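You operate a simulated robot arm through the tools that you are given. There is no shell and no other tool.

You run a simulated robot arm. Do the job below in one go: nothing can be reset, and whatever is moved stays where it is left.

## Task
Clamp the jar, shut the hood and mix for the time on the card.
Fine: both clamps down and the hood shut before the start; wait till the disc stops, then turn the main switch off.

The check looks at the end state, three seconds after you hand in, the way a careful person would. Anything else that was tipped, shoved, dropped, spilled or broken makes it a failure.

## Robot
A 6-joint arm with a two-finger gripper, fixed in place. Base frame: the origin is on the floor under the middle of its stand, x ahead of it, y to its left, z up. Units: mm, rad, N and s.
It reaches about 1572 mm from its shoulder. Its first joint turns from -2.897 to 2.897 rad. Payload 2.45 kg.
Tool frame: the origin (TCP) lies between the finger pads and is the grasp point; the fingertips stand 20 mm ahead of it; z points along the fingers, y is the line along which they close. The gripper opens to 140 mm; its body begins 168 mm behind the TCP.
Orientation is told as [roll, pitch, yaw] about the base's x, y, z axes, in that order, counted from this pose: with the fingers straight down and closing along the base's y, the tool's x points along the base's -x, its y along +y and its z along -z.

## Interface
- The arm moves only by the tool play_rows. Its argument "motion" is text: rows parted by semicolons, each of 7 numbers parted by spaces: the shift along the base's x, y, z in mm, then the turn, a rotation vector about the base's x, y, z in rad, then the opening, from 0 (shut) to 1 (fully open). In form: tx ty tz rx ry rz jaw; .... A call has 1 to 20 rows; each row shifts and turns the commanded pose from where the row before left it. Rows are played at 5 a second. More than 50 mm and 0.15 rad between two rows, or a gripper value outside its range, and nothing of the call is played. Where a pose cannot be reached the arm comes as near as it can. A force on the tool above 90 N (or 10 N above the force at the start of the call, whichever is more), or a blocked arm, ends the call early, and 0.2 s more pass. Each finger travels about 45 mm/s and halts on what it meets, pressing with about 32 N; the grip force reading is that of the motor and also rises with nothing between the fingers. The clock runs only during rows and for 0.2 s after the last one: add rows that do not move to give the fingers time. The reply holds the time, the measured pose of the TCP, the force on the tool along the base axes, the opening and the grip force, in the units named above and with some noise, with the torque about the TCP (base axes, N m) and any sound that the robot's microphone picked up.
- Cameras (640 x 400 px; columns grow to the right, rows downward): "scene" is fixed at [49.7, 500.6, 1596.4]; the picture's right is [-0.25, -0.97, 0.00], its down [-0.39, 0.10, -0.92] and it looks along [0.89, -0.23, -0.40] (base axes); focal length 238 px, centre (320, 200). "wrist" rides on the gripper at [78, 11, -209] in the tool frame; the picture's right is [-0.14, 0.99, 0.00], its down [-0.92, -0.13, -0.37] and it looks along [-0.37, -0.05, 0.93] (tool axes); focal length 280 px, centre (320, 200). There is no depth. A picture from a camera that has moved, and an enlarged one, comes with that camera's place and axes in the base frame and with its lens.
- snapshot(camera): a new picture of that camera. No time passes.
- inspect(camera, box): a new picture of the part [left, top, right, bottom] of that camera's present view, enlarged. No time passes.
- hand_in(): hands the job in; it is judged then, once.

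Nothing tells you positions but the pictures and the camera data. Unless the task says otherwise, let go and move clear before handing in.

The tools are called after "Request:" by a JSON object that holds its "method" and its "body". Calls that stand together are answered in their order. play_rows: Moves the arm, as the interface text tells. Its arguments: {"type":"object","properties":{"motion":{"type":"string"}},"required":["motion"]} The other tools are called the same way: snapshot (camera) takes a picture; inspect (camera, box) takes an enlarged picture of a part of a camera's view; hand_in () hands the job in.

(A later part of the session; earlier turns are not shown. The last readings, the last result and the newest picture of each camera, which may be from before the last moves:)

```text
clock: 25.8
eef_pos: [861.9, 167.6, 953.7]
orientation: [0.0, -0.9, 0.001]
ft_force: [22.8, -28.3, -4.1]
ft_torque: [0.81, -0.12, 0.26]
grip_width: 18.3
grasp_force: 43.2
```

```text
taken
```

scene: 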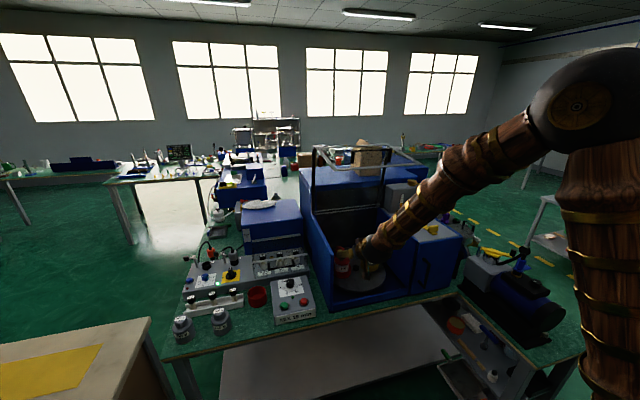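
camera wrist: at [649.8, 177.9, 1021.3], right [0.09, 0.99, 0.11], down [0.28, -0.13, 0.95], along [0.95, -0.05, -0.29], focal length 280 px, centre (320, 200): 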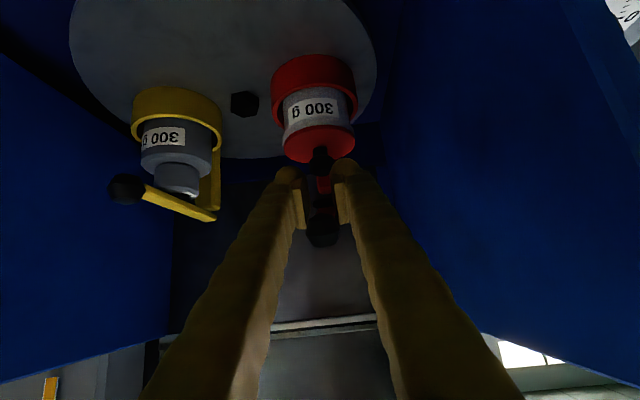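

The ball seems to be sliding out of the pads, so I'll stop and look closely at the lever and the pad over the jar.

Request:
{"method": "inspect", "body": {"camera": "wrist", "box": [250, 40, 390, 260]}}

Request:
{"method": "inspect", "body": {"camera": "scene", "box": [320, 230, 390, 300]}}

Request:
{"method": "inspect", "body": {"camera": "wrist", "box": [270, 130, 370, 260]}}

```text
1.82 times, centred on (320, 150) of wrist
camera zoom: at [649.8, 177.9, 1021.3], right [0.09, 0.99, 0.11], down [0.28, -0.13, 0.95], along [0.95, -0.05, -0.29], focal length 510 px, centre (320, 291)
```

zoom: 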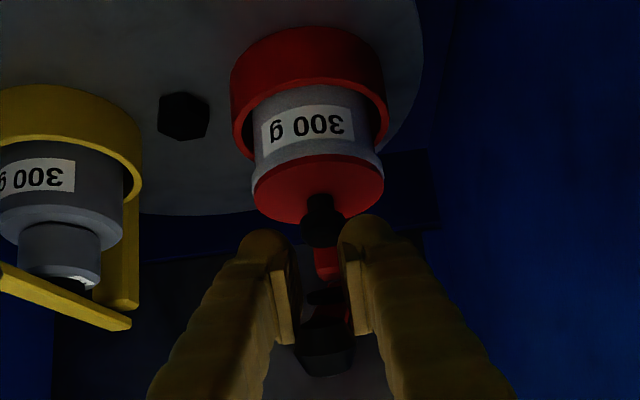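

```text
5.71 times, centred on (355, 265) of scene
camera zoom: at [49.7, 500.6, 1596.4], right [-0.25, -0.97, 0.0], down [-0.39, 0.1, -0.92], along [0.89, -0.23, -0.4], focal length 1360 px, centre (120, -171)
```

zoom: 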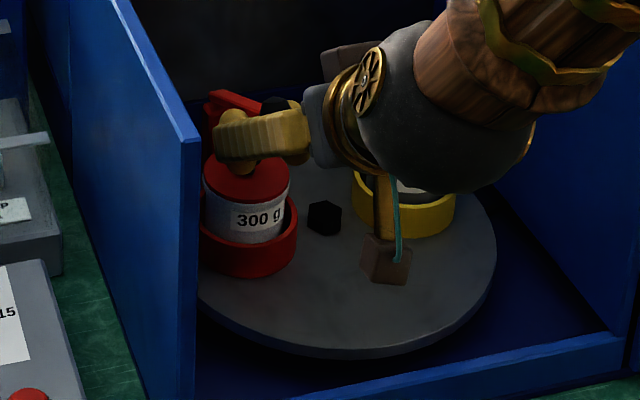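

```text
3.08 times, centred on (320, 195) of wrist
camera zoom: at [649.8, 177.9, 1021.3], right [0.09, 0.99, 0.11], down [0.28, -0.13, 0.95], along [0.95, -0.05, -0.29], focal length 863 px, centre (320, 215)
```

zoom: 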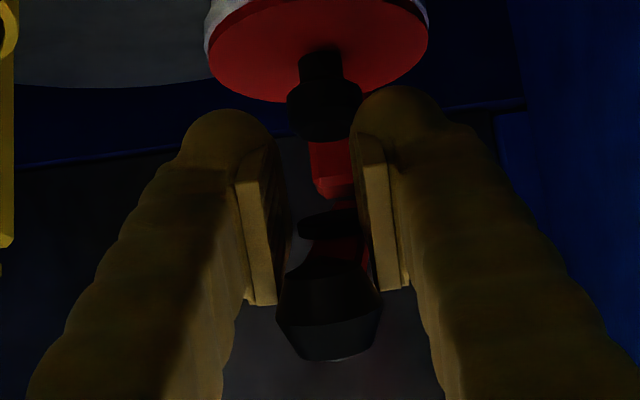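

The end knob has slipped above the pads with the lever at roughly 60° toward the jar, and it holds there. I'll open, back out, and then press the lever down from above with closed fingers, which won't twist the disc.

Request:
{"method": "play_rows", "body": {"motion": "0 0 0 0 0 0 0.3; 0 0 0 0 0 0 0.5; 0 0 0 0 0 0 0.5; -20 0 16 0 0 0 0.5; -31 0 25 0 0 0 0.5; -31 0 25 0 0 0 0.5; 0 0 40 0 0.13 0 0.4; 0 0 40 0 0.13 0 0.2; 0 0 20 0 0.14 0 0; 0 0 0 0 0 0 0; 0 0 0 0 0 0 0"}}

Request:
{"method": "snapshot", "body": {"camera": "wrist"}}

Request:
{"method": "inspect", "body": {"camera": "scene", "box": [310, 190, 400, 300]}}

```text
clock: 28.2
eef_pos: [780.0, 167.5, 1120.7]
orientation: [-0.006, -0.5, 0.007]
ft_force: [-0.6, 1.2, -0.3]
ft_torque: [-0.1, -0.06, -0.05]
grip_width: 0.0
grasp_force: 24.5
```

```text
taken
camera wrist: at [611.7, 178.0, 1265.1], right [0.12, 0.99, 0.06], down [0.63, -0.12, 0.77], along [0.77, -0.05, -0.64], focal length 280 px, centre (320, 200)
```

wrist: 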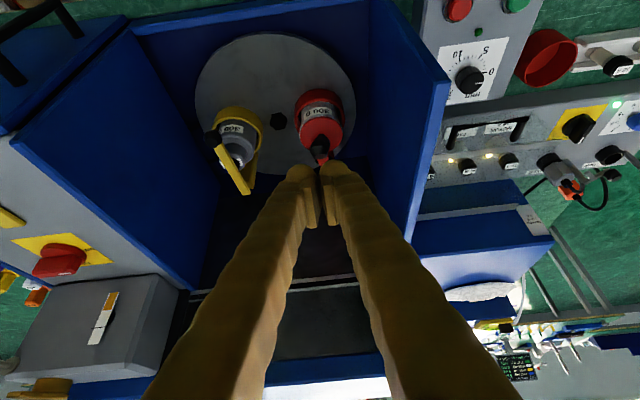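

```text
3.64 times, centred on (355, 245) of scene
camera zoom: at [49.7, 500.6, 1596.4], right [-0.25, -0.97, 0.0], down [-0.39, 0.1, -0.92], along [0.89, -0.23, -0.4], focal length 865 px, centre (193, 36)
```

zoom: 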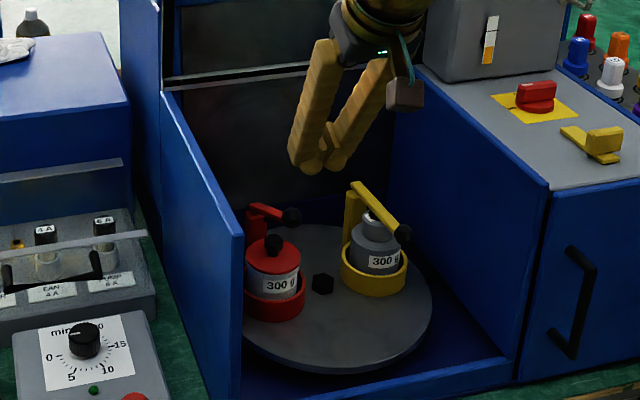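

Request:
{"method": "inspect", "body": {"camera": "scene", "box": [335, 235, 375, 280]}}

Request:
{"method": "inspect", "body": {"camera": "wrist", "box": [200, 70, 370, 200]}}

```text
8.89 times, centred on (355, 258) of scene
camera zoom: at [49.7, 500.6, 1596.4], right [-0.25, -0.97, 0.0], down [-0.39, 0.1, -0.92], along [0.89, -0.23, -0.4], focal length 2115 px, centre (9, -311)
```

zoom: 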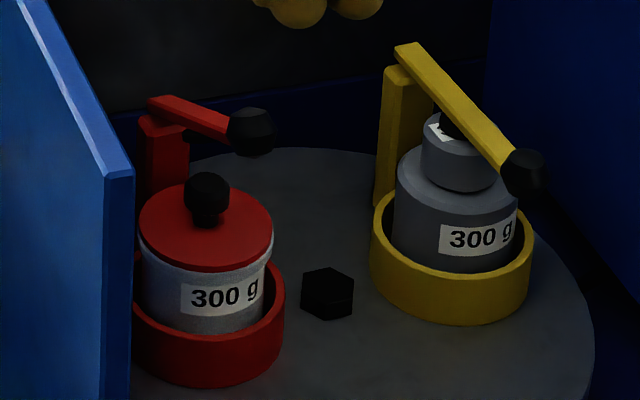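

```text
3.08 times, centred on (285, 135) of wrist
camera zoom: at [611.7, 178.0, 1265.1], right [0.12, 0.99, 0.06], down [0.63, -0.12, 0.77], along [0.77, -0.05, -0.64], focal length 863 px, centre (428, 400)
```

zoom: 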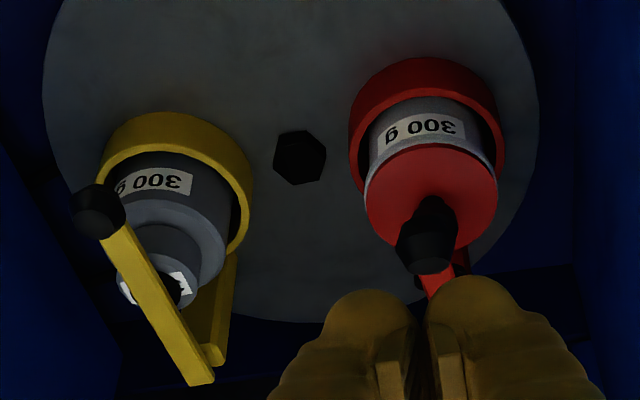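

The red lever's knob now sits near (866, 166, 972), still about 25° above level, and the jar knob is below it. I'll bring the closed fingertips above the knob and press it down.

Request:
{"method": "play_rows", "body": {"motion": "25.5 -0.5 -31 0 0 0 0; 25.5 -0.5 -31 0 0 0 0; 25.5 -0.5 -25 0 0 0 0; 0 0 0 0 0 0 0"}}

Request:
{"method": "inspect", "body": {"camera": "scene", "box": [325, 220, 385, 290]}}

Request:
{"method": "snapshot", "body": {"camera": "wrist"}}

```text
clock: 29.2
eef_pos: [857.7, 167.8, 1032.8]
orientation: [0.001, -0.5, -0.001]
ft_force: [-0.5, -0.2, -1.2]
ft_torque: [0.02, 0.0, 0.01]
grip_width: 0.4
grasp_force: 29.5
```

```text
5.71 times, centred on (355, 255) of scene
camera zoom: at [49.7, 500.6, 1596.4], right [-0.25, -0.97, 0.0], down [-0.39, 0.1, -0.92], along [0.89, -0.23, -0.4], focal length 1360 px, centre (120, -114)
```

zoom: 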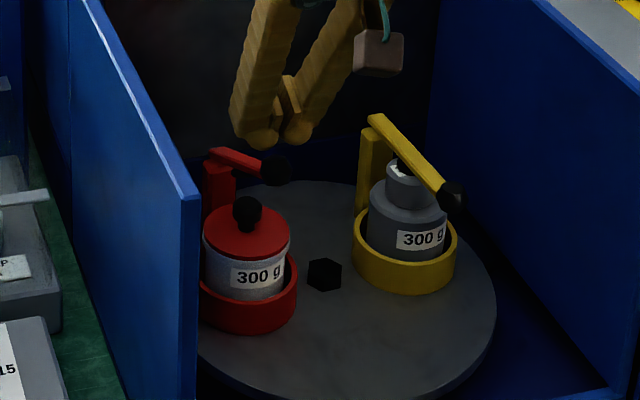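

```text
taken
camera wrist: at [688.0, 177.2, 1176.8], right [0.12, 0.99, 0.07], down [0.63, -0.13, 0.76], along [0.77, -0.05, -0.64], focal length 280 px, centre (320, 200)
```

wrist: 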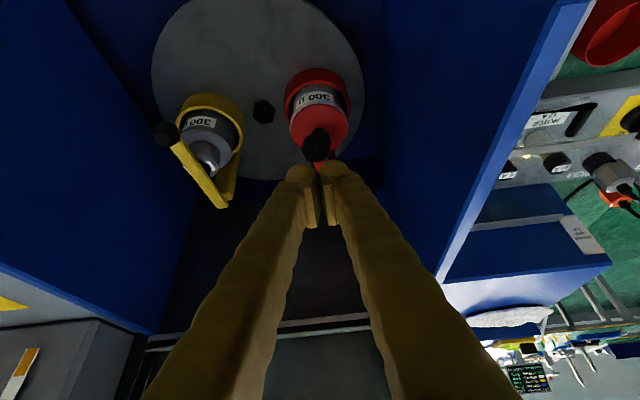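

Request:
{"method": "play_rows", "body": {"motion": "-3 -0.5 -12 0 0 0 0; -2 -0.5 -10 0 0 0 0; -1 0 -5 0 0 0 0; -1 0 -5 0 0 0 0; -1 0 -5 0 0 0 0; 0 0 0 0 0 0 0"}}

Request:
{"method": "inspect", "body": {"camera": "scene", "box": [325, 220, 385, 290]}}

```text
clock: 30.6
eef_pos: [850.1, 165.9, 996.7]
orientation: [-0.001, -0.501, 0.0]
ft_force: [-0.1, 0.7, 0.1]
ft_torque: [0.0, 0.03, -0.02]
grip_width: 0.0
grasp_force: 29.6
```

```text
5.71 times, centred on (355, 255) of scene
camera zoom: at [49.7, 500.6, 1596.4], right [-0.25, -0.97, 0.0], down [-0.39, 0.1, -0.92], along [0.89, -0.23, -0.4], focal length 1360 px, centre (120, -114)
```

zoom: 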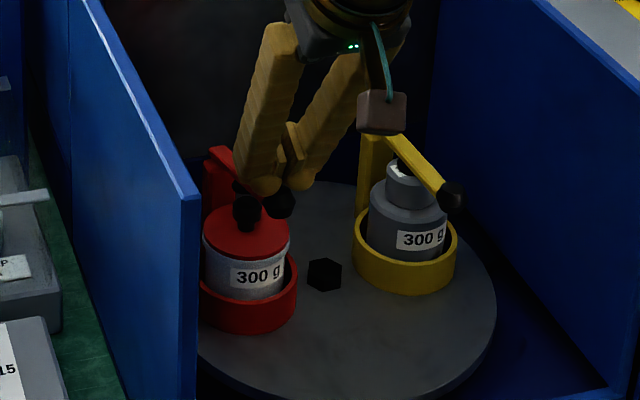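

The lever is going down under the fingertips with little force. I'll continue pressing in small steps.

Request:
{"method": "play_rows", "body": {"motion": "-1 0 -5 0 0 0 0; -1 0 -5 0 0 0 0; -1 0 -5 0 0 0 0; -1 0 -5 0 0 0 0; 0 0 0 0 0 0 0"}}

Request:
{"method": "inspect", "body": {"camera": "scene", "box": [325, 220, 385, 290]}}

```text
clock: 31.8
eef_pos: [845.6, 166.2, 977.0]
orientation: [0.001, -0.498, 0.0]
ft_force: [-0.4, 0.4, 0.6]
ft_torque: [0.02, 0.02, 0.0]
grip_width: 0.2
grasp_force: 29.2
```

```text
5.71 times, centred on (355, 255) of scene
camera zoom: at [49.7, 500.6, 1596.4], right [-0.25, -0.97, 0.0], down [-0.39, 0.1, -0.92], along [0.89, -0.23, -0.4], focal length 1360 px, centre (120, -114)
```

zoom: 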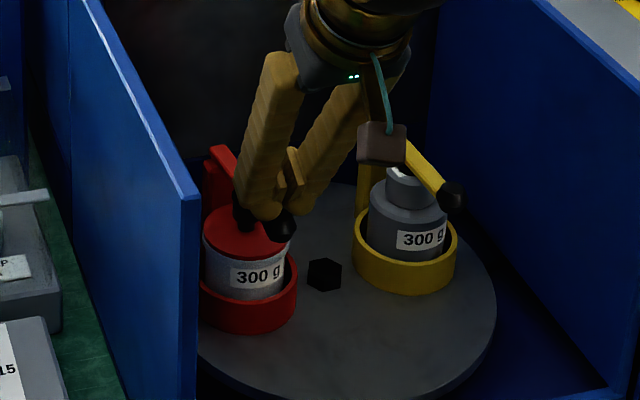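

Request:
{"method": "play_rows", "body": {"motion": "-0.5 0 -4 0 0 0 0; -0.5 0 -4 0 0 0 0; -0.5 0 -4 0 0 0 0; -0.5 0 -4 0 0 0 0; 0 0 0 0 0 0 0"}}

Request:
{"method": "inspect", "body": {"camera": "scene", "box": [325, 220, 385, 290]}}

Request:
{"method": "snapshot", "body": {"camera": "wrist"}}

```text
clock: 33.0
eef_pos: [843.4, 166.4, 964.2]
orientation: [0.002, -0.506, -0.002]
ft_force: [-2.2, 5.1, 75.1]
ft_torque: [0.2, 0.2, -0.11]
grip_width: 6.1
grasp_force: 29.2
```

```text
5.71 times, centred on (355, 255) of scene
camera zoom: at [49.7, 500.6, 1596.4], right [-0.25, -0.97, 0.0], down [-0.39, 0.1, -0.92], along [0.89, -0.23, -0.4], focal length 1360 px, centre (120, -114)
```

zoom: 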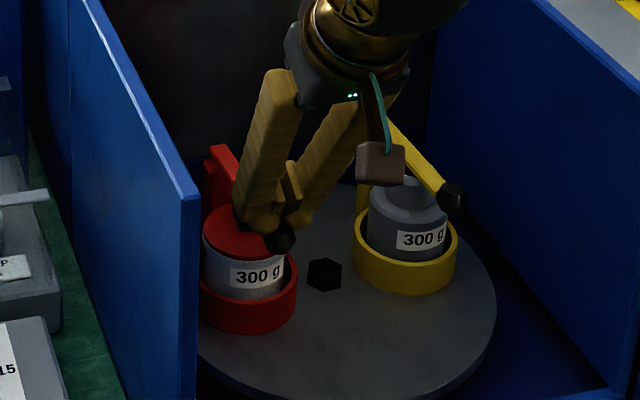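

```text
taken
camera wrist: at [674.7, 176.6, 1108.3], right [0.12, 0.99, 0.07], down [0.63, -0.13, 0.77], along [0.77, -0.05, -0.64], focal length 280 px, centre (320, 200)
```

wrist: 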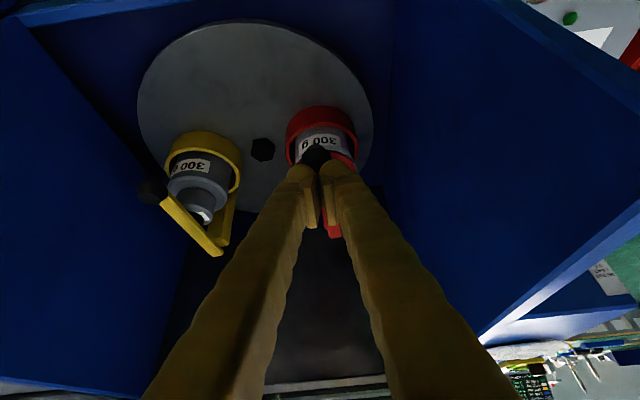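

The press hit a firm stop (75 N), so the lever seems to be fully down on the jar. I'll back off straight up and inspect it.

Request:
{"method": "play_rows", "body": {"motion": "0 0 10 0 0 0 0; 0 0 30 0 0 0 0; 0 0 40 0 0 0 0; -30 0 30 0 0 0 0; -40 0 20 0 0 0 0; -40 0 0 0 0 0 0; 0 0 0 0 0 0 0"}}

Request:
{"method": "inspect", "body": {"camera": "scene", "box": [325, 220, 385, 290]}}

Request:
{"method": "inspect", "body": {"camera": "wrist", "box": [180, 60, 380, 200]}}

```text
clock: 34.6
eef_pos: [731.9, 166.2, 1089.7]
orientation: [0.001, -0.5, 0.002]
ft_force: [-0.2, 0.2, -0.9]
ft_torque: [0.02, -0.01, 0.04]
grip_width: 0.0
grasp_force: 29.2
```

```text
5.71 times, centred on (355, 255) of scene
camera zoom: at [49.7, 500.6, 1596.4], right [-0.25, -0.97, 0.0], down [-0.39, 0.1, -0.92], along [0.89, -0.23, -0.4], focal length 1360 px, centre (120, -114)
```

zoom: 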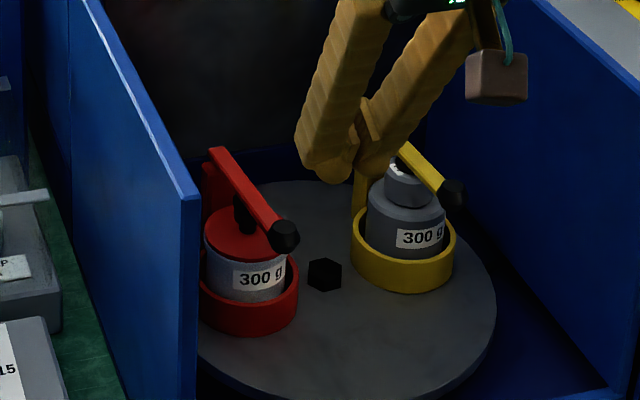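

```text
2.86 times, centred on (280, 130) of wrist
camera zoom: at [563.4, 176.8, 1234.6], right [0.12, 0.99, 0.07], down [0.63, -0.13, 0.76], along [0.77, -0.05, -0.64], focal length 801 px, centre (434, 400)
```

zoom: 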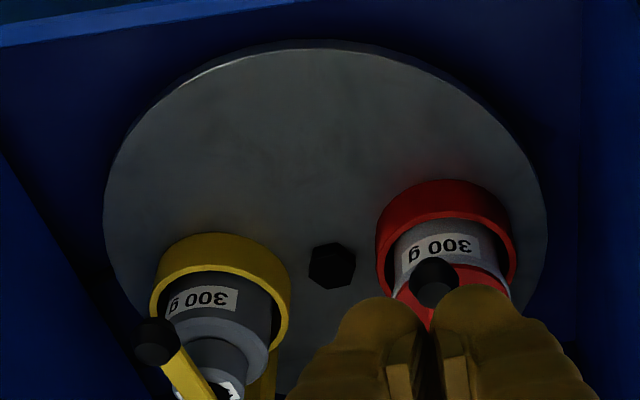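

The red lever now lies flat over the jar, matching the yellow one. Next comes the hood: its handle bar runs along y near (846, 96, 1414), so I'll back out, rise, and turn the tool 90° so the fingers can straddle the bar.

Request:
{"method": "play_rows", "body": {"motion": "-45 -23 10 0 0 0 0; -45 -23 10 0 0 0 0.1; -40 -23 20 0 0 0 0.2; 0 0 48 -0.0714 0 0.1308 0.3; 0 0 48 -0.0714 0 0.1308 0.4; 0 0 48 -0.0714 0 0.1308 0.4; 0 0 48 -0.0714 0 0.1308 0.4; 0 0 48 -0.0714 0 0.1308 0.4; 0 0 48 -0.0714 0 0.1308 0.4; 0 0 48 -0.0714 0 0.1308 0.4; 0 0 48 -0.0714 0 0.1308 0.4; 0 0 40 -0.0714 0 0.1308 0.4; 0 0 20 -0.0714 0 0.1308 0.4; 0 0 0 -0.0388 0 0.0710 0.4; 0 0 0 0 0.1 0 0.4; 0 0 0 0 0 0 0.4"}}

Request:
{"method": "snapshot", "body": {"camera": "wrist"}}

Request:
{"method": "snapshot", "body": {"camera": "scene"}}

```text
refused: row 1 steps farther than a row can; nothing moved
```

```text
taken
camera wrist: at [563.4, 176.8, 1234.6], right [0.12, 0.99, 0.07], down [0.63, -0.13, 0.76], along [0.77, -0.05, -0.64], focal length 280 px, centre (320, 200)
```

wrist: 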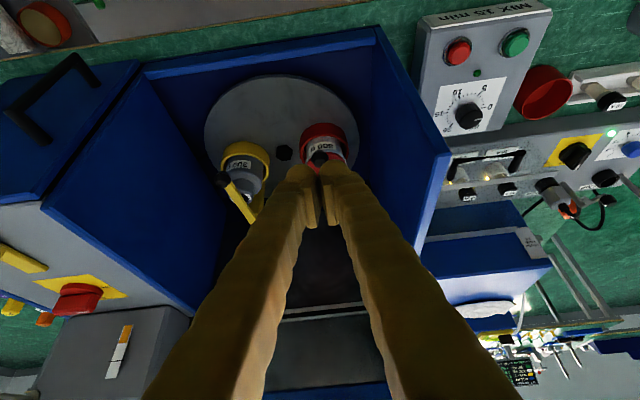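

```text
taken
```

scene: 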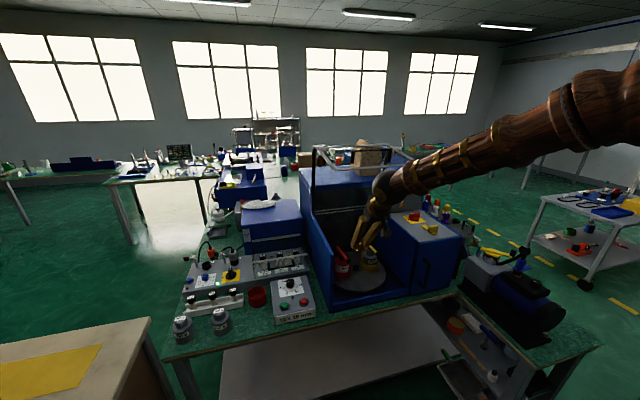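

The call was refused because one row stepped a little too far; nothing moved. I'll resend it with shorter steps.

Request:
{"method": "play_rows", "body": {"motion": "-43 -18 8 0 0 0 0; -43 -18 8 0 0 0 0.1; -40 -18 20 0 0 0 0.2; 0 -16 45 -0.0714 0 0.1308 0.3; 0 0 48 -0.0714 0 0.1308 0.4; 0 0 48 -0.0714 0 0.1308 0.4; 0 0 48 -0.0714 0 0.1308 0.4; 0 0 48 -0.0714 0 0.1308 0.4; 0 0 48 -0.0714 0 0.1308 0.4; 0 0 48 -0.0714 0 0.1308 0.4; 0 0 48 -0.0714 0 0.1308 0.4; 0 0 40 -0.0714 0 0.1308 0.4; 0 0 20 -0.0714 0 0.1308 0.4; 0 0 0 -0.0388 0 0.0710 0.4; 0 0 0 0 0.1 0 0.4; 0 0 0 0 0 0 0.4"}}

Request:
{"method": "snapshot", "body": {"camera": "wrist"}}

Request:
{"method": "snapshot", "body": {"camera": "scene"}}

```text
clock: 38.0
eef_pos: [606.7, 95.3, 1567.2]
orientation: [-0.4, -0.001, 1.571]
ft_force: [0.3, 0.2, -0.4]
ft_torque: [0.02, -0.02, 0.02]
grip_width: 56.0
grasp_force: 0.0
```

```text
taken
camera wrist: at [515.3, 17.5, 1754.3], right [-0.91, 0.14, -0.39], down [-0.03, 0.92, 0.39], along [0.41, 0.37, -0.84], focal length 280 px, centre (320, 200)
```

wrist: 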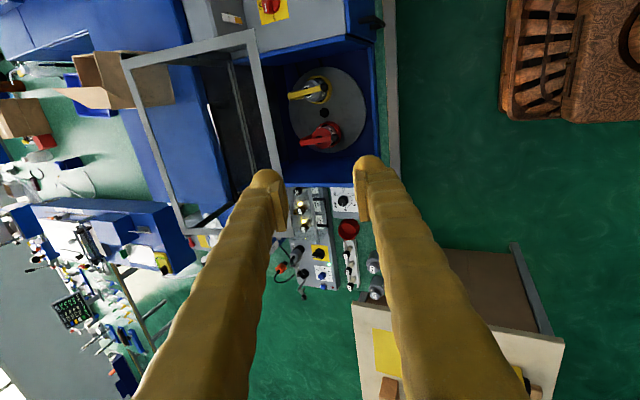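

```text
taken
```

scene: 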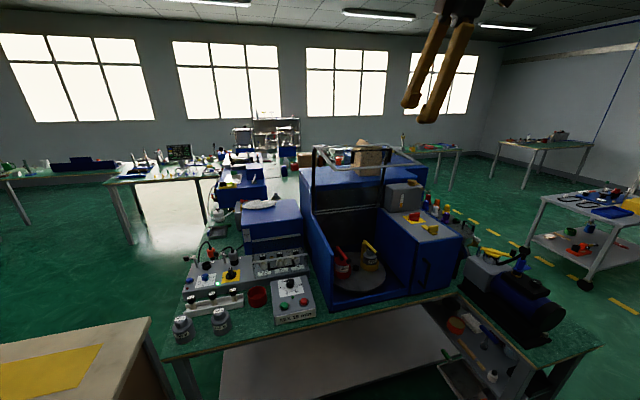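

The tool is turned 90° and sits well above the hood edge. I'll zoom in on the hood frame and handle from here to refine the bar's position.

Request:
{"method": "inspect", "body": {"camera": "wrist", "box": [110, 20, 300, 240]}}

Request:
{"method": "inspect", "body": {"camera": "wrist", "box": [190, 40, 290, 190]}}

Request:
{"method": "inspect", "body": {"camera": "scene", "box": [305, 135, 425, 225]}}

Request:
{"method": "inspect", "body": {"camera": "scene", "box": [325, 220, 395, 300]}}

```text
1.82 times, centred on (205, 130) of wrist
camera zoom: at [515.3, 17.5, 1754.3], right [-0.91, 0.14, -0.39], down [-0.03, 0.92, 0.39], along [0.41, 0.37, -0.84], focal length 510 px, centre (529, 327)
```

zoom: 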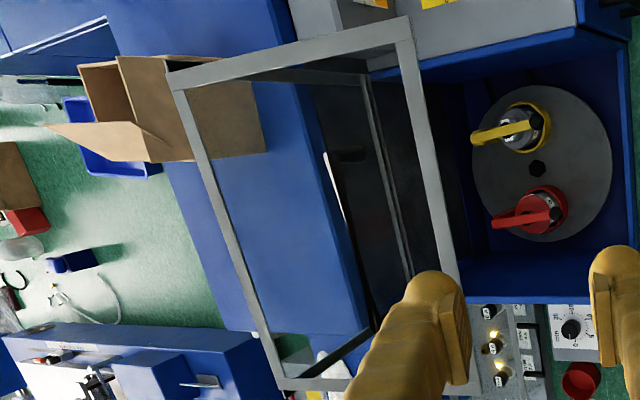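

```text
2.67 times, centred on (240, 115) of wrist
camera zoom: at [515.3, 17.5, 1754.3], right [-0.91, 0.14, -0.39], down [-0.03, 0.92, 0.39], along [0.41, 0.37, -0.84], focal length 748 px, centre (533, 427)
```

zoom: 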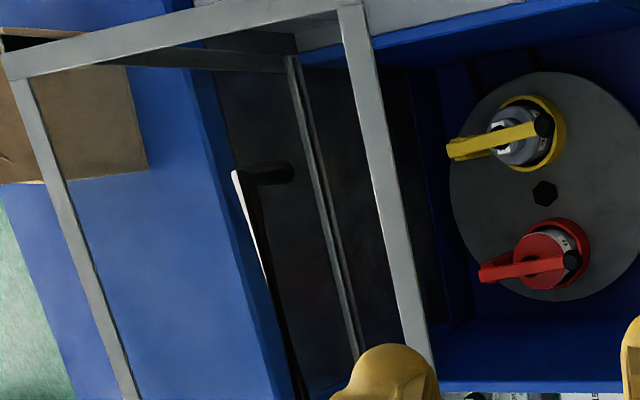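

```text
4.44 times, centred on (365, 180) of scene
camera zoom: at [49.7, 500.6, 1596.4], right [-0.25, -0.97, 0.0], down [-0.39, 0.1, -0.92], along [0.89, -0.23, -0.4], focal length 1058 px, centre (120, 289)
```

zoom: 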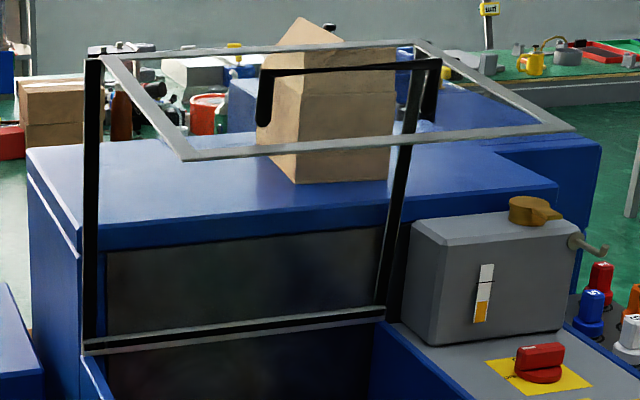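

```text
5.00 times, centred on (360, 260) of scene
camera zoom: at [49.7, 500.6, 1596.4], right [-0.25, -0.97, 0.0], down [-0.39, 0.1, -0.92], along [0.89, -0.23, -0.4], focal length 1190 px, centre (120, -100)
```

zoom: 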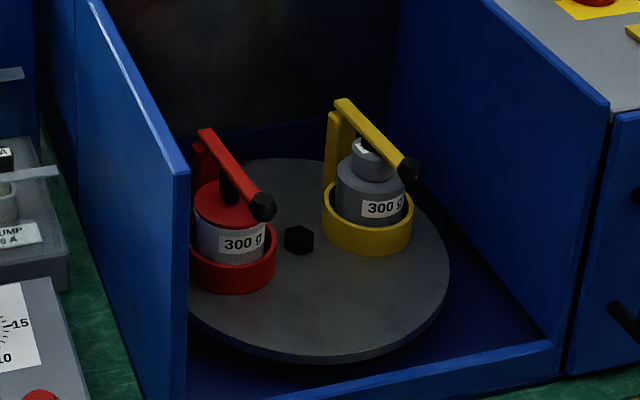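

The bar runs from about y 21 to 177 at x ≈ 843.5, z ≈ 1413, and both clamps look fully down. I'll move to a pre-grasp point above the bar.

Request:
{"method": "play_rows", "body": {"motion": "41 0.6 -16 0 0 0 0.4; 41 0.6 -16 0 0 0 0.4; 41 0.6 -16 0 0 0 0.4; 41 0.6 -16 0 0 0 0.4; 41 0.6 -16 0 0 0 0.4; 0 0 0 0 0 0 0.4"}}

Request:
{"method": "snapshot", "body": {"camera": "wrist"}}

Request:
{"method": "snapshot", "body": {"camera": "scene"}}

```text
clock: 39.4
eef_pos: [812.2, 98.2, 1488.6]
orientation: [-0.399, 0.0, 1.571]
ft_force: [0.6, -0.4, 0.1]
ft_torque: [0.02, -0.02, 0.02]
grip_width: 55.7
grasp_force: 0.0
```

```text
taken
camera wrist: at [720.2, 20.0, 1675.0], right [-0.91, 0.14, -0.39], down [-0.03, 0.92, 0.39], along [0.41, 0.36, -0.84], focal length 280 px, centre (320, 200)
```

wrist: 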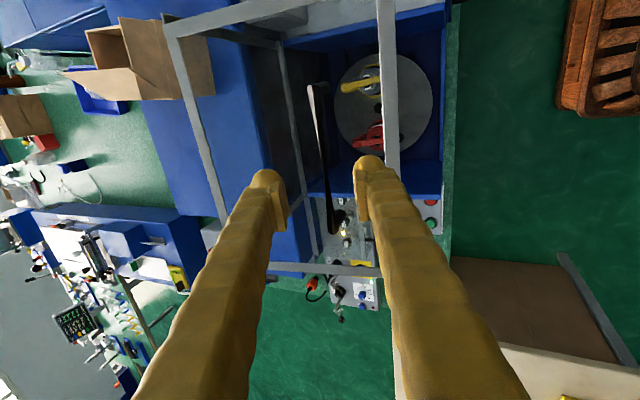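

```text
taken
```

scene: 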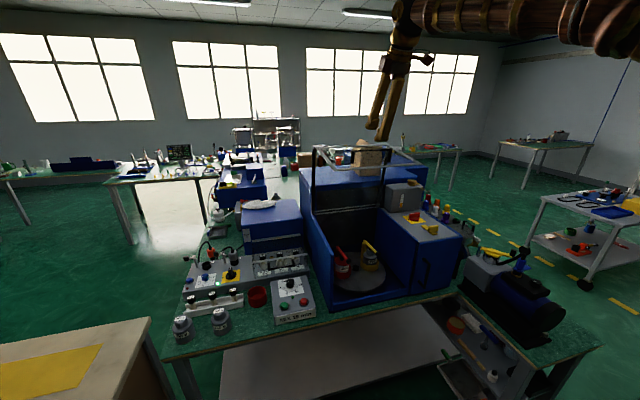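

The bar runs between the fingertips. I'll narrow the jaw a bit, advance so the bar sits just past the TCP, and then close.

Request:
{"method": "play_rows", "body": {"motion": "0 0 0 0 0 0 0.3; 7 0 -17 0 0 0 0.3; 7 0 -17 0 0 0 0.3; 7 0 -17 0 0 0 0.3; 7 0 -17 0 0 0 0.3; 0 0 0 0 0 0 0.3"}}

Request:
{"method": "snapshot", "body": {"camera": "wrist"}}

Request:
{"method": "inspect", "body": {"camera": "scene", "box": [300, 80, 440, 180]}}

```text
clock: 40.8
eef_pos: [839.6, 100.1, 1418.3]
orientation: [-0.399, 0.0, 1.57]
ft_force: [-0.6, 0.1, -0.1]
ft_torque: [0.0, 0.01, 0.02]
grip_width: 42.0
grasp_force: 0.0
```

```text
taken
camera wrist: at [748.5, 19.9, 1606.5], right [-0.91, 0.14, -0.39], down [-0.03, 0.92, 0.39], along [0.41, 0.36, -0.84], focal length 280 px, centre (320, 200)
```

wrist: 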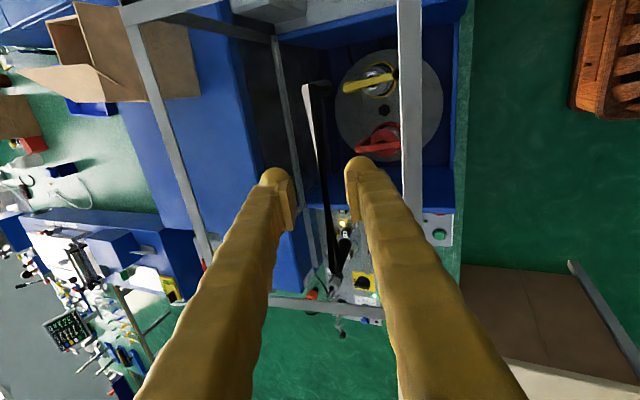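

```text
4.00 times, centred on (370, 130) of scene
camera zoom: at [49.7, 500.6, 1596.4], right [-0.25, -0.97, 0.0], down [-0.39, 0.1, -0.92], along [0.89, -0.23, -0.4], focal length 952 px, centre (120, 480)
```

zoom: 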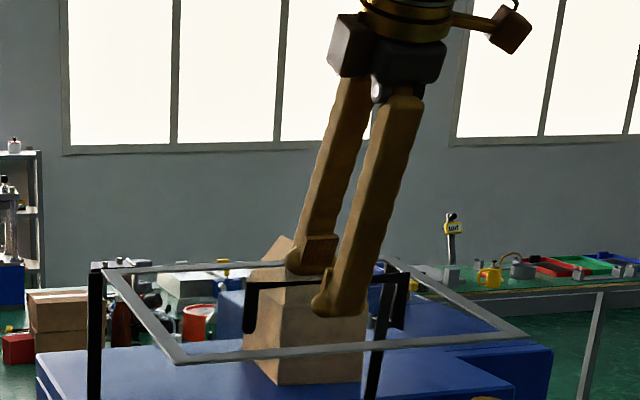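

The bar is between the fingers but the far fingertip only just passes it; I'll go 5 mm deeper and close.

Request:
{"method": "play_rows", "body": {"motion": "1 0 -2.3 0 0 0 0.25; 1 0 -2.3 0 0 0 0.18; 0 0 0 0 0 0 0.1; 0 0 0 0 0 0 0; 0 0 0 0 0 0 0; 0 0 0 0 0 0 0"}}

Request:
{"method": "inspect", "body": {"camera": "scene", "box": [300, 120, 440, 220]}}

Request:
{"method": "snapshot", "body": {"camera": "wrist"}}

```text
clock: 42.2
eef_pos: [842.9, 100.0, 1413.7]
orientation: [-0.401, -0.001, 1.572]
ft_force: [1.2, 0.2, -0.4]
ft_torque: [-0.01, -0.04, 0.02]
grip_width: 9.1
grasp_force: 36.3
```

```text
4.00 times, centred on (370, 170) of scene
camera zoom: at [49.7, 500.6, 1596.4], right [-0.25, -0.97, 0.0], down [-0.39, 0.1, -0.92], along [0.89, -0.23, -0.4], focal length 952 px, centre (120, 320)
```

zoom: 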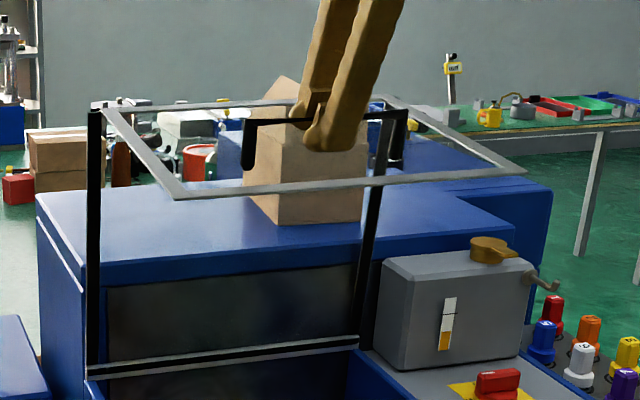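

```text
taken
camera wrist: at [750.5, 19.9, 1601.9], right [-0.91, 0.14, -0.39], down [-0.03, 0.92, 0.39], along [0.41, 0.36, -0.84], focal length 280 px, centre (320, 200)
```

wrist: 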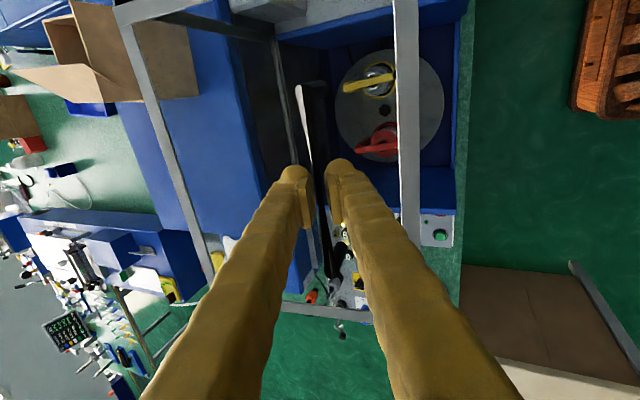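

The bar is firmly gripped (9 mm). I'll start swinging the hood closed along its arc about the hinge near (1058, 1072), in small steps, watching the force.

Request:
{"method": "play_rows", "body": {"motion": "-8.7 0 -5.8 0 -0.009 0 0; -8.8 0 -5.9 0 -0.009 0 0; -8.5 0 -6.2 0 -0.009 0 0; -8.4 0 -6.4 0 -0.009 0 0; 0 0 0 0 0 0 0"}}

Request:
{"method": "snapshot", "body": {"camera": "scene"}}

```text
clock: 43.4
eef_pos: [806.9, 98.7, 1389.7]
orientation: [-0.438, 0.002, 1.572]
ft_force: [-4.9, -9.9, 6.5]
ft_torque: [-0.03, 0.02, 0.06]
grip_width: 9.1
grasp_force: 36.1
```

```text
taken
```

scene: 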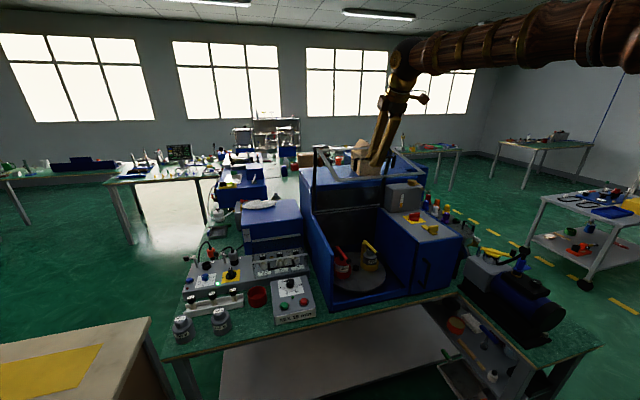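

The hood follows with small forces. I'll continue along the arc.

Request:
{"method": "play_rows", "body": {"motion": "-8.2 0 -6.6 0 -0.009 0 0; -8.1 0 -6.9 0 -0.009 0 0; -7.9 0 -7.0 0 -0.009 0 0; -7.6 0 -7.3 0 -0.009 0 0; -7.4 0 -7.5 0 -0.009 0 0; -7.3 0 -7.6 0 -0.009 0 0; -7.0 0 -7.8 0 -0.009 0 0; -6.9 0 -8.0 0 -0.009 0 0; 0 0 0 0 0 0 0"}}

Request:
{"method": "snapshot", "body": {"camera": "scene"}}

```text
clock: 45.4
eef_pos: [746.1, 99.5, 1333.2]
orientation: [-0.51, 0.0, 1.57]
ft_force: [-18.6, -3.0, 16.9]
ft_torque: [0.16, -0.02, 0.14]
grip_width: 8.8
grasp_force: 36.5
```

```text
taken
```

scene: 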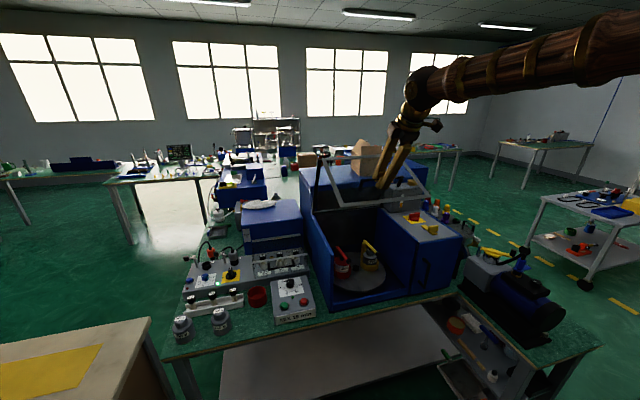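

The force is pushing outward along the radius, so the true hinge is slightly nearer, around (1046, 1075). I'll adjust the arc and continue.

Request:
{"method": "play_rows", "body": {"motion": "-7.8 0 -5.5 0 -0.009 0 0; -7.1 0 -7.5 0 -0.009 0 0; -6.2 0 -8.2 0 -0.009 0 0; -6.0 0 -8.4 0 -0.009 0 0; -5.8 0 -8.6 0 -0.009 0 0; -5.6 0 -8.7 0 -0.009 0 0; -5.3 0 -8.9 0 -0.009 0 0; -5.1 0 -9.0 0 -0.009 0 0; 0 0 0 0 0 0 0"}}

Request:
{"method": "snapshot", "body": {"camera": "scene"}}

```text
clock: 47.4
eef_pos: [698.6, 99.9, 1267.5]
orientation: [-0.581, 0.001, 1.571]
ft_force: [17.7, -12.8, -9.4]
ft_torque: [-0.19, 0.05, -0.1]
grip_width: 9.1
grasp_force: 36.4
```

```text
taken
```

scene: 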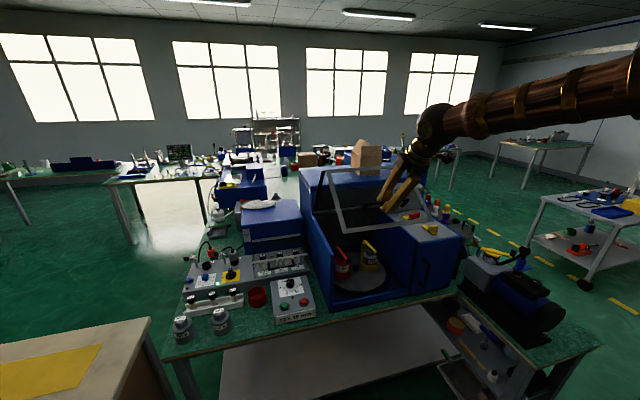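

Request:
{"method": "play_rows", "body": {"motion": "-4.0 0.3 -9.6 0 -0.009 0 0; -4.2 0.3 -9.4 0 -0.009 0 0; -4.3 0 -9.4 0 -0.009 0 0; -4.1 0 -9.5 0 -0.009 0 0; -3.8 0 -9.6 0 -0.009 0 0; -3.6 0 -9.7 0 -0.009 0 0; 0 0 0 0 0 0 0"}}

Request:
{"method": "snapshot", "body": {"camera": "scene"}}

Request:
{"method": "snapshot", "body": {"camera": "wrist"}}

```text
clock: 49.0
eef_pos: [673.6, 99.9, 1209.4]
orientation: [-0.637, 0.0, 1.572]
ft_force: [-20.2, 14.0, 9.8]
ft_torque: [0.23, -0.03, 0.15]
grip_width: 8.8
grasp_force: 36.8
```

```text
taken
```

scene: 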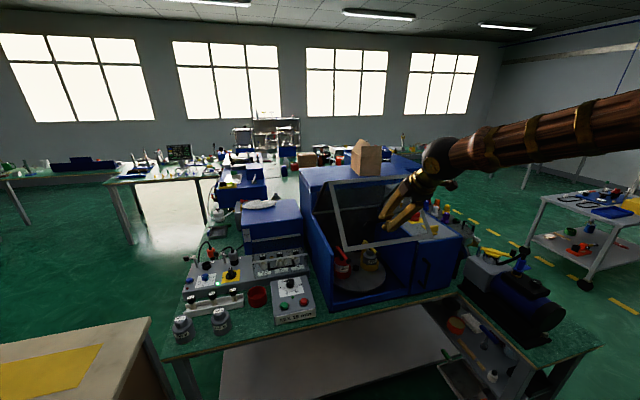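

```text
taken
camera wrist: at [540.8, 20.7, 1370.7], right [-0.8, 0.14, -0.59], down [-0.12, 0.92, 0.37], along [0.59, 0.37, -0.72], focal length 280 px, centre (320, 200)
```

wrist: 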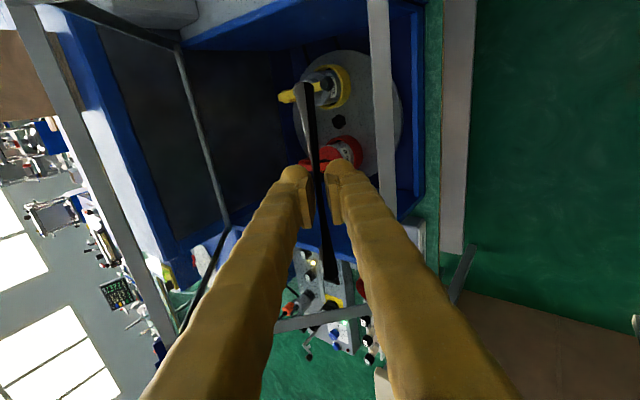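

The hood is past mid-way and following. I'll continue down the arc.

Request:
{"method": "play_rows", "body": {"motion": "-4.8 0 -9.1 0 -0.009 0 0; -4.0 0 -9.6 0 -0.009 0 0; -2.8 0 -9.9 0 -0.009 0 0; -2.6 0 -10.1 0 -0.009 0 0; -2.3 0 -10.1 0 -0.009 0 0; -2.1 0 -10.2 0 -0.009 0 0; -1.8 0 -10.2 0 -0.009 0 0; -1.5 0 -10.2 0 -0.009 0 0; 0 0 0 0 0 0 0"}}

Request:
{"method": "snapshot", "body": {"camera": "scene"}}

```text
clock: 51.0
eef_pos: [652.1, 100.2, 1129.9]
orientation: [-0.707, 0.0, 1.571]
ft_force: [-24.6, 14.0, 3.8]
ft_torque: [0.01, -0.03, 0.01]
grip_width: 8.8
grasp_force: 36.0
```

```text
taken
```

scene: 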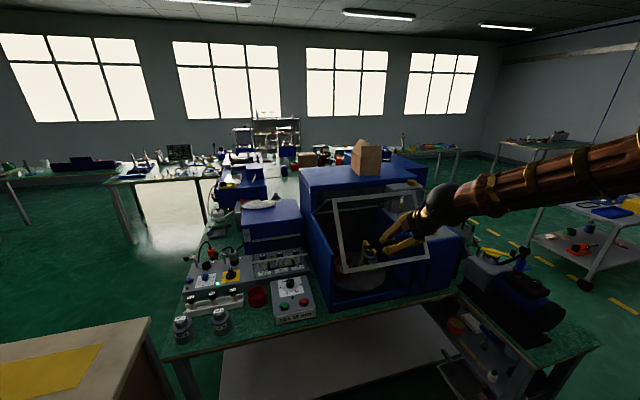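

Request:
{"method": "play_rows", "body": {"motion": "-2.7 0.3 -10.1 0 -0.009 0 0; -2.0 0.3 -10.4 0 -0.009 0 0; -0.8 0 -10.4 0 -0.009 0 0; -0.4 0 -10.4 0 -0.009 0 0; -0.1 0 -10.4 0 -0.009 0 0; 0 0 -10.4 0 -0.009 0 0; 0.4 0 -10.4 0 -0.009 0 0; 0.6 0 -10.5 0 -0.009 0 0; 0 0 0 0 0 0 0"}}

Request:
{"method": "snapshot", "body": {"camera": "scene"}}

Request:
{"method": "snapshot", "body": {"camera": "wrist"}}

```text
clock: 53.0
eef_pos: [646.5, 99.5, 1047.0]
orientation: [-0.782, 0.0, 1.569]
ft_force: [-1.1, -14.0, -1.2]
ft_torque: [-0.24, 0.06, -0.16]
grip_width: 9.0
grasp_force: 36.8
```

```text
taken
```

scene: 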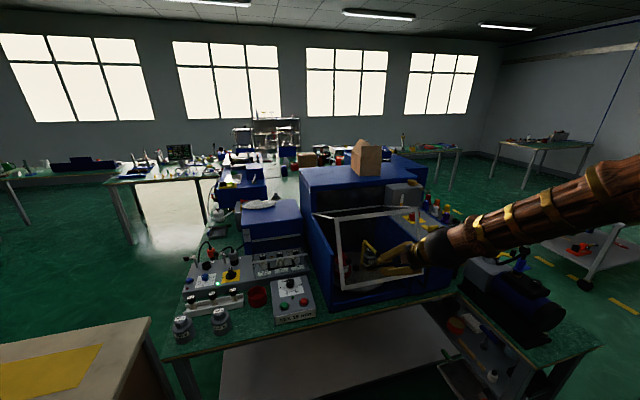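

```text
taken
camera wrist: at [491.5, 20.9, 1186.8], right [-0.7, 0.14, -0.7], down [-0.17, 0.92, 0.35], along [0.69, 0.36, -0.63], focal length 280 px, centre (320, 200)
```

wrist: 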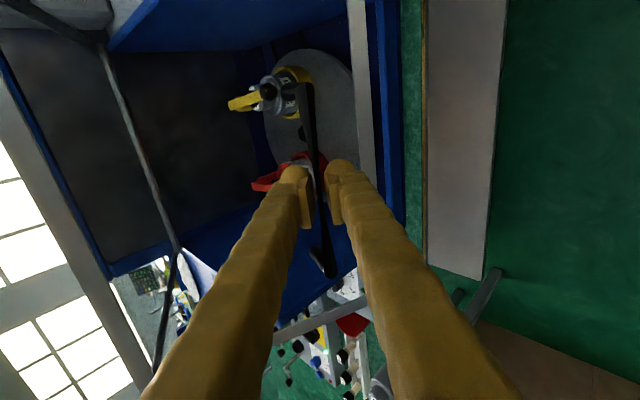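

Request:
{"method": "play_rows", "body": {"motion": "0.9 -0.2 -10.4 0 -0.009 0 0; 1.2 -0.2 -10.4 0 -0.009 0 0; 1.5 0 -10.3 0 -0.009 0 0; 1.7 0 -10.3 0 -0.009 0 0; 2.0 0 -10.2 0 -0.009 0 0; 2.3 0 -10.2 0 -0.009 0 0; 2.5 0 -10.1 0 -0.009 0 0; 2.8 0 -10.1 0 -0.009 0 0; 0 0 0 0 0 0 0"}}

Request:
{"method": "snapshot", "body": {"camera": "scene"}}

```text
clock: 55.0
eef_pos: [661.6, 98.7, 965.1]
orientation: [-0.853, 0.0, 1.572]
ft_force: [-42.2, 2.5, -12.3]
ft_torque: [0.09, -0.14, 0.15]
grip_width: 8.7
grasp_force: 36.7
```

```text
taken
```

scene: 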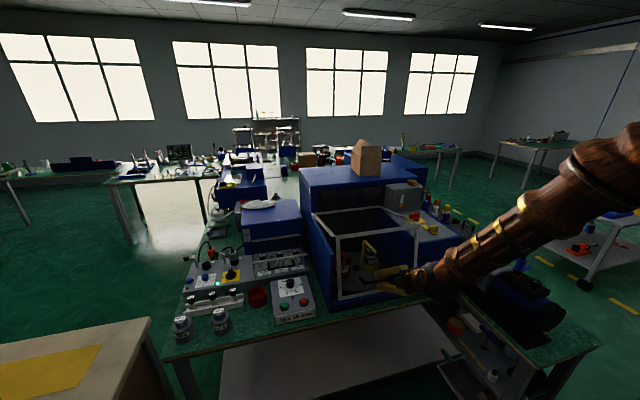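

The hood is nearly shut; there's an outward radial force, so I'll ease outward a touch and continue in smaller steps.

Request:
{"method": "play_rows", "body": {"motion": "-2.0 0 0 0 0 0 0; 1.2 0 -5 0 -0.005 0 0; 1.3 0 -5 0 -0.005 0 0; 1.5 0 -5 0 -0.005 0 0; 1.6 0 -5 0 -0.005 0 0; 0 0 0 0 0 0 0"}}

Request:
{"method": "inspect", "body": {"camera": "scene", "box": [290, 160, 470, 320]}}

```text
clock: 56.4
eef_pos: [670.4, 101.7, 947.6]
orientation: [-0.869, 0.0, 1.57]
ft_force: [-46.3, -2.2, -14.3]
ft_torque: [0.0, -0.49, -0.01]
grip_width: 8.1
grasp_force: 35.7
out of reach, approached as far as the arm can: row 4
```

```text
2.50 times, centred on (380, 240) of scene
camera zoom: at [49.7, 500.6, 1596.4], right [-0.25, -0.97, 0.0], down [-0.39, 0.1, -0.92], along [0.89, -0.23, -0.4], focal length 595 px, centre (170, 100)
```

zoom: 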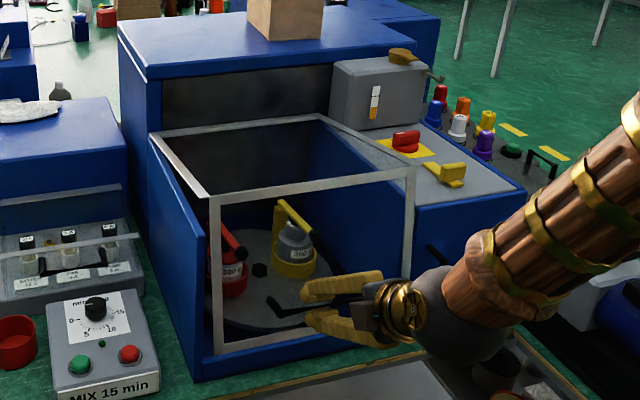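

The wrist is now too folded to go on in this pose, but the hood is within about 10° of shut. I'll let go of the bar gently, check that the hood stays, and then push it shut from above in a roomier pose.

Request:
{"method": "play_rows", "body": {"motion": "0 0 0 0 0 0 0.1; 0 0 0 0 0 0 0.15; 0 0 0 0 0 0 0.2; 0 0 0 0 0 0 0.25; 0 0 0 0 0 0 0.25"}}

Request:
{"method": "inspect", "body": {"camera": "scene", "box": [290, 160, 470, 320]}}

Request:
{"method": "snapshot", "body": {"camera": "wrist"}}

```text
clock: 57.6
eef_pos: [672.1, 101.1, 947.4]
orientation: [-0.871, -0.001, 1.571]
ft_force: [-34.2, -0.2, -9.4]
ft_torque: [0.02, -0.14, 0.05]
grip_width: 20.7
grasp_force: 0.0
```

```text
2.50 times, centred on (380, 240) of scene
camera zoom: at [49.7, 500.6, 1596.4], right [-0.25, -0.97, 0.0], down [-0.39, 0.1, -0.92], along [0.89, -0.23, -0.4], focal length 595 px, centre (170, 100)
```

zoom: 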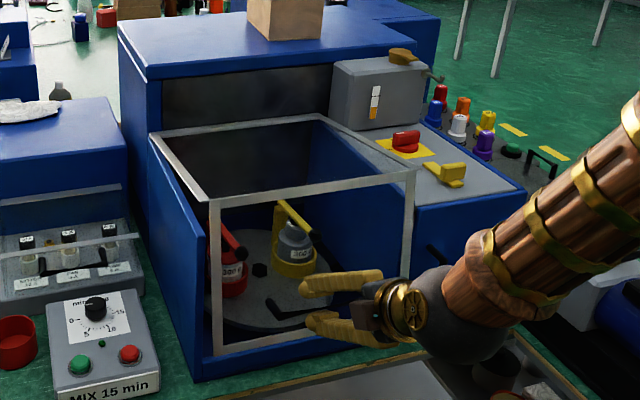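

```text
taken
camera wrist: at [504.8, 22.6, 1073.8], right [-0.64, 0.14, -0.76], down [-0.2, 0.92, 0.33], along [0.74, 0.36, -0.56], focal length 280 px, centre (320, 200)
```

wrist: 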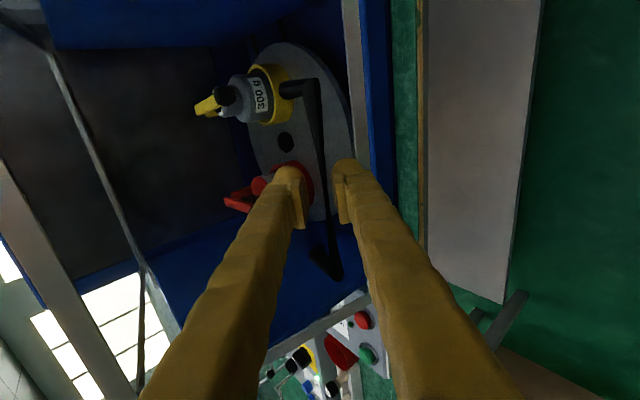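

The hood holds its place, but a fingertip is touching the glass. I'll retreat straight back along the fingers.

Request:
{"method": "play_rows", "body": {"motion": "-3.8 0 3.2 0 0 0 0.2; -7.6 0 6.4 0 0 0 0.25; -15 0 13 0 0 0 0.3; -20 0 17 0 0 0 0.3; -20 0 17 0 0 0 0.3; 0 0 0 0 0 0 0.3"}}

Request:
{"method": "inspect", "body": {"camera": "scene", "box": [290, 160, 470, 320]}}

Request:
{"method": "snapshot", "body": {"camera": "wrist"}}

```text
clock: 59.0
eef_pos: [624.3, 105.8, 1017.1]
orientation: [-0.87, -0.001, 1.57]
ft_force: [0.1, -0.7, -0.6]
ft_torque: [0.02, 0.02, 0.0]
grip_width: 42.1
grasp_force: 0.0
out of reach, approached as far as the arm can: row 1, 2, 3, 4, 5
```

```text
2.50 times, centred on (380, 240) of scene
camera zoom: at [49.7, 500.6, 1596.4], right [-0.25, -0.97, 0.0], down [-0.39, 0.1, -0.92], along [0.89, -0.23, -0.4], focal length 595 px, centre (170, 100)
```

zoom: 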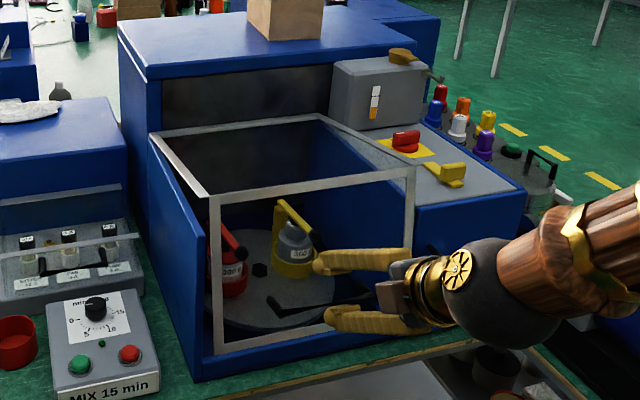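

```text
taken
camera wrist: at [457.6, 27.7, 1143.1], right [-0.64, 0.14, -0.76], down [-0.2, 0.92, 0.33], along [0.74, 0.36, -0.56], focal length 280 px, centre (320, 200)
```

wrist: 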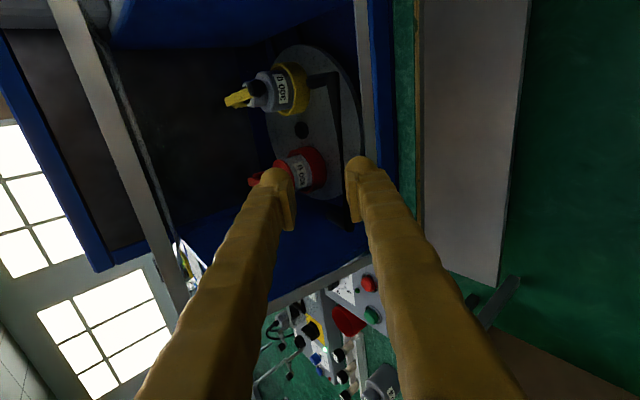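

The hood stays put nearly shut. I'll rise, close the jaw and tilt the fingers down, then look for the hood's front top bar to press on it from above.

Request:
{"method": "play_rows", "body": {"motion": "-5 0 45 0 0.09 0 0.2; 0 0 45 0 0.09 0 0.1; 0 0 45 0 0.09 0 0; 0 0 45 0 0.1 0 0; 0 0 45 0 0.1 0 0; 0 0 0 0 0 0 0; 0 0 0 0 0 0 0"}}

Request:
{"method": "snapshot", "body": {"camera": "wrist"}}

Request:
{"method": "inspect", "body": {"camera": "scene", "box": [290, 180, 450, 320]}}

```text
clock: 60.6
eef_pos: [619.6, 107.1, 1244.2]
orientation: [-0.403, -0.002, 1.572]
ft_force: [0.1, -0.5, 0.6]
ft_torque: [0.02, 0.0, -0.01]
grip_width: 0.1
grasp_force: 29.7
```

```text
taken
camera wrist: at [527.9, 27.8, 1430.4], right [-0.91, 0.14, -0.39], down [-0.03, 0.92, 0.39], along [0.41, 0.37, -0.83], focal length 280 px, centre (320, 200)
```

wrist: 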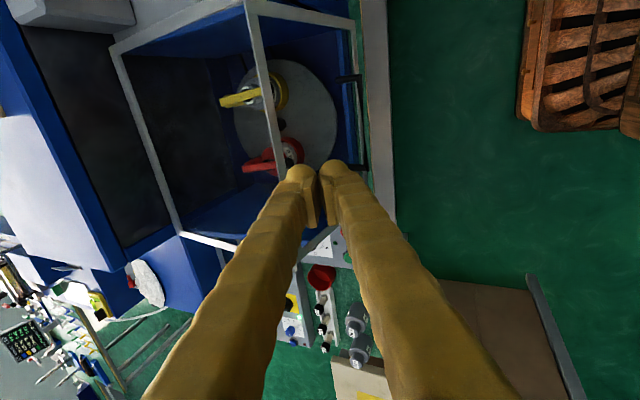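

```text
2.86 times, centred on (370, 250) of scene
camera zoom: at [49.7, 500.6, 1596.4], right [-0.25, -0.97, 0.0], down [-0.39, 0.1, -0.92], along [0.89, -0.23, -0.4], focal length 680 px, centre (177, 57)
```

zoom: 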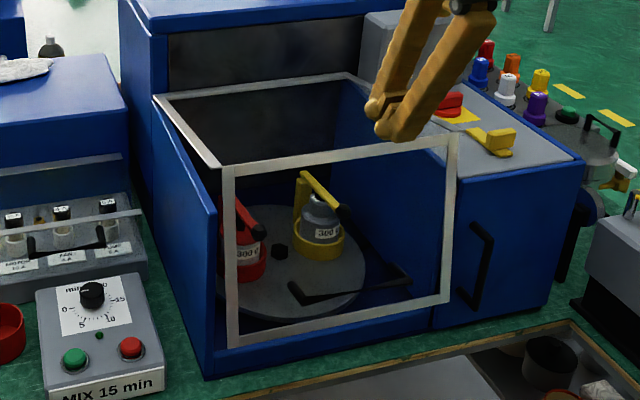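

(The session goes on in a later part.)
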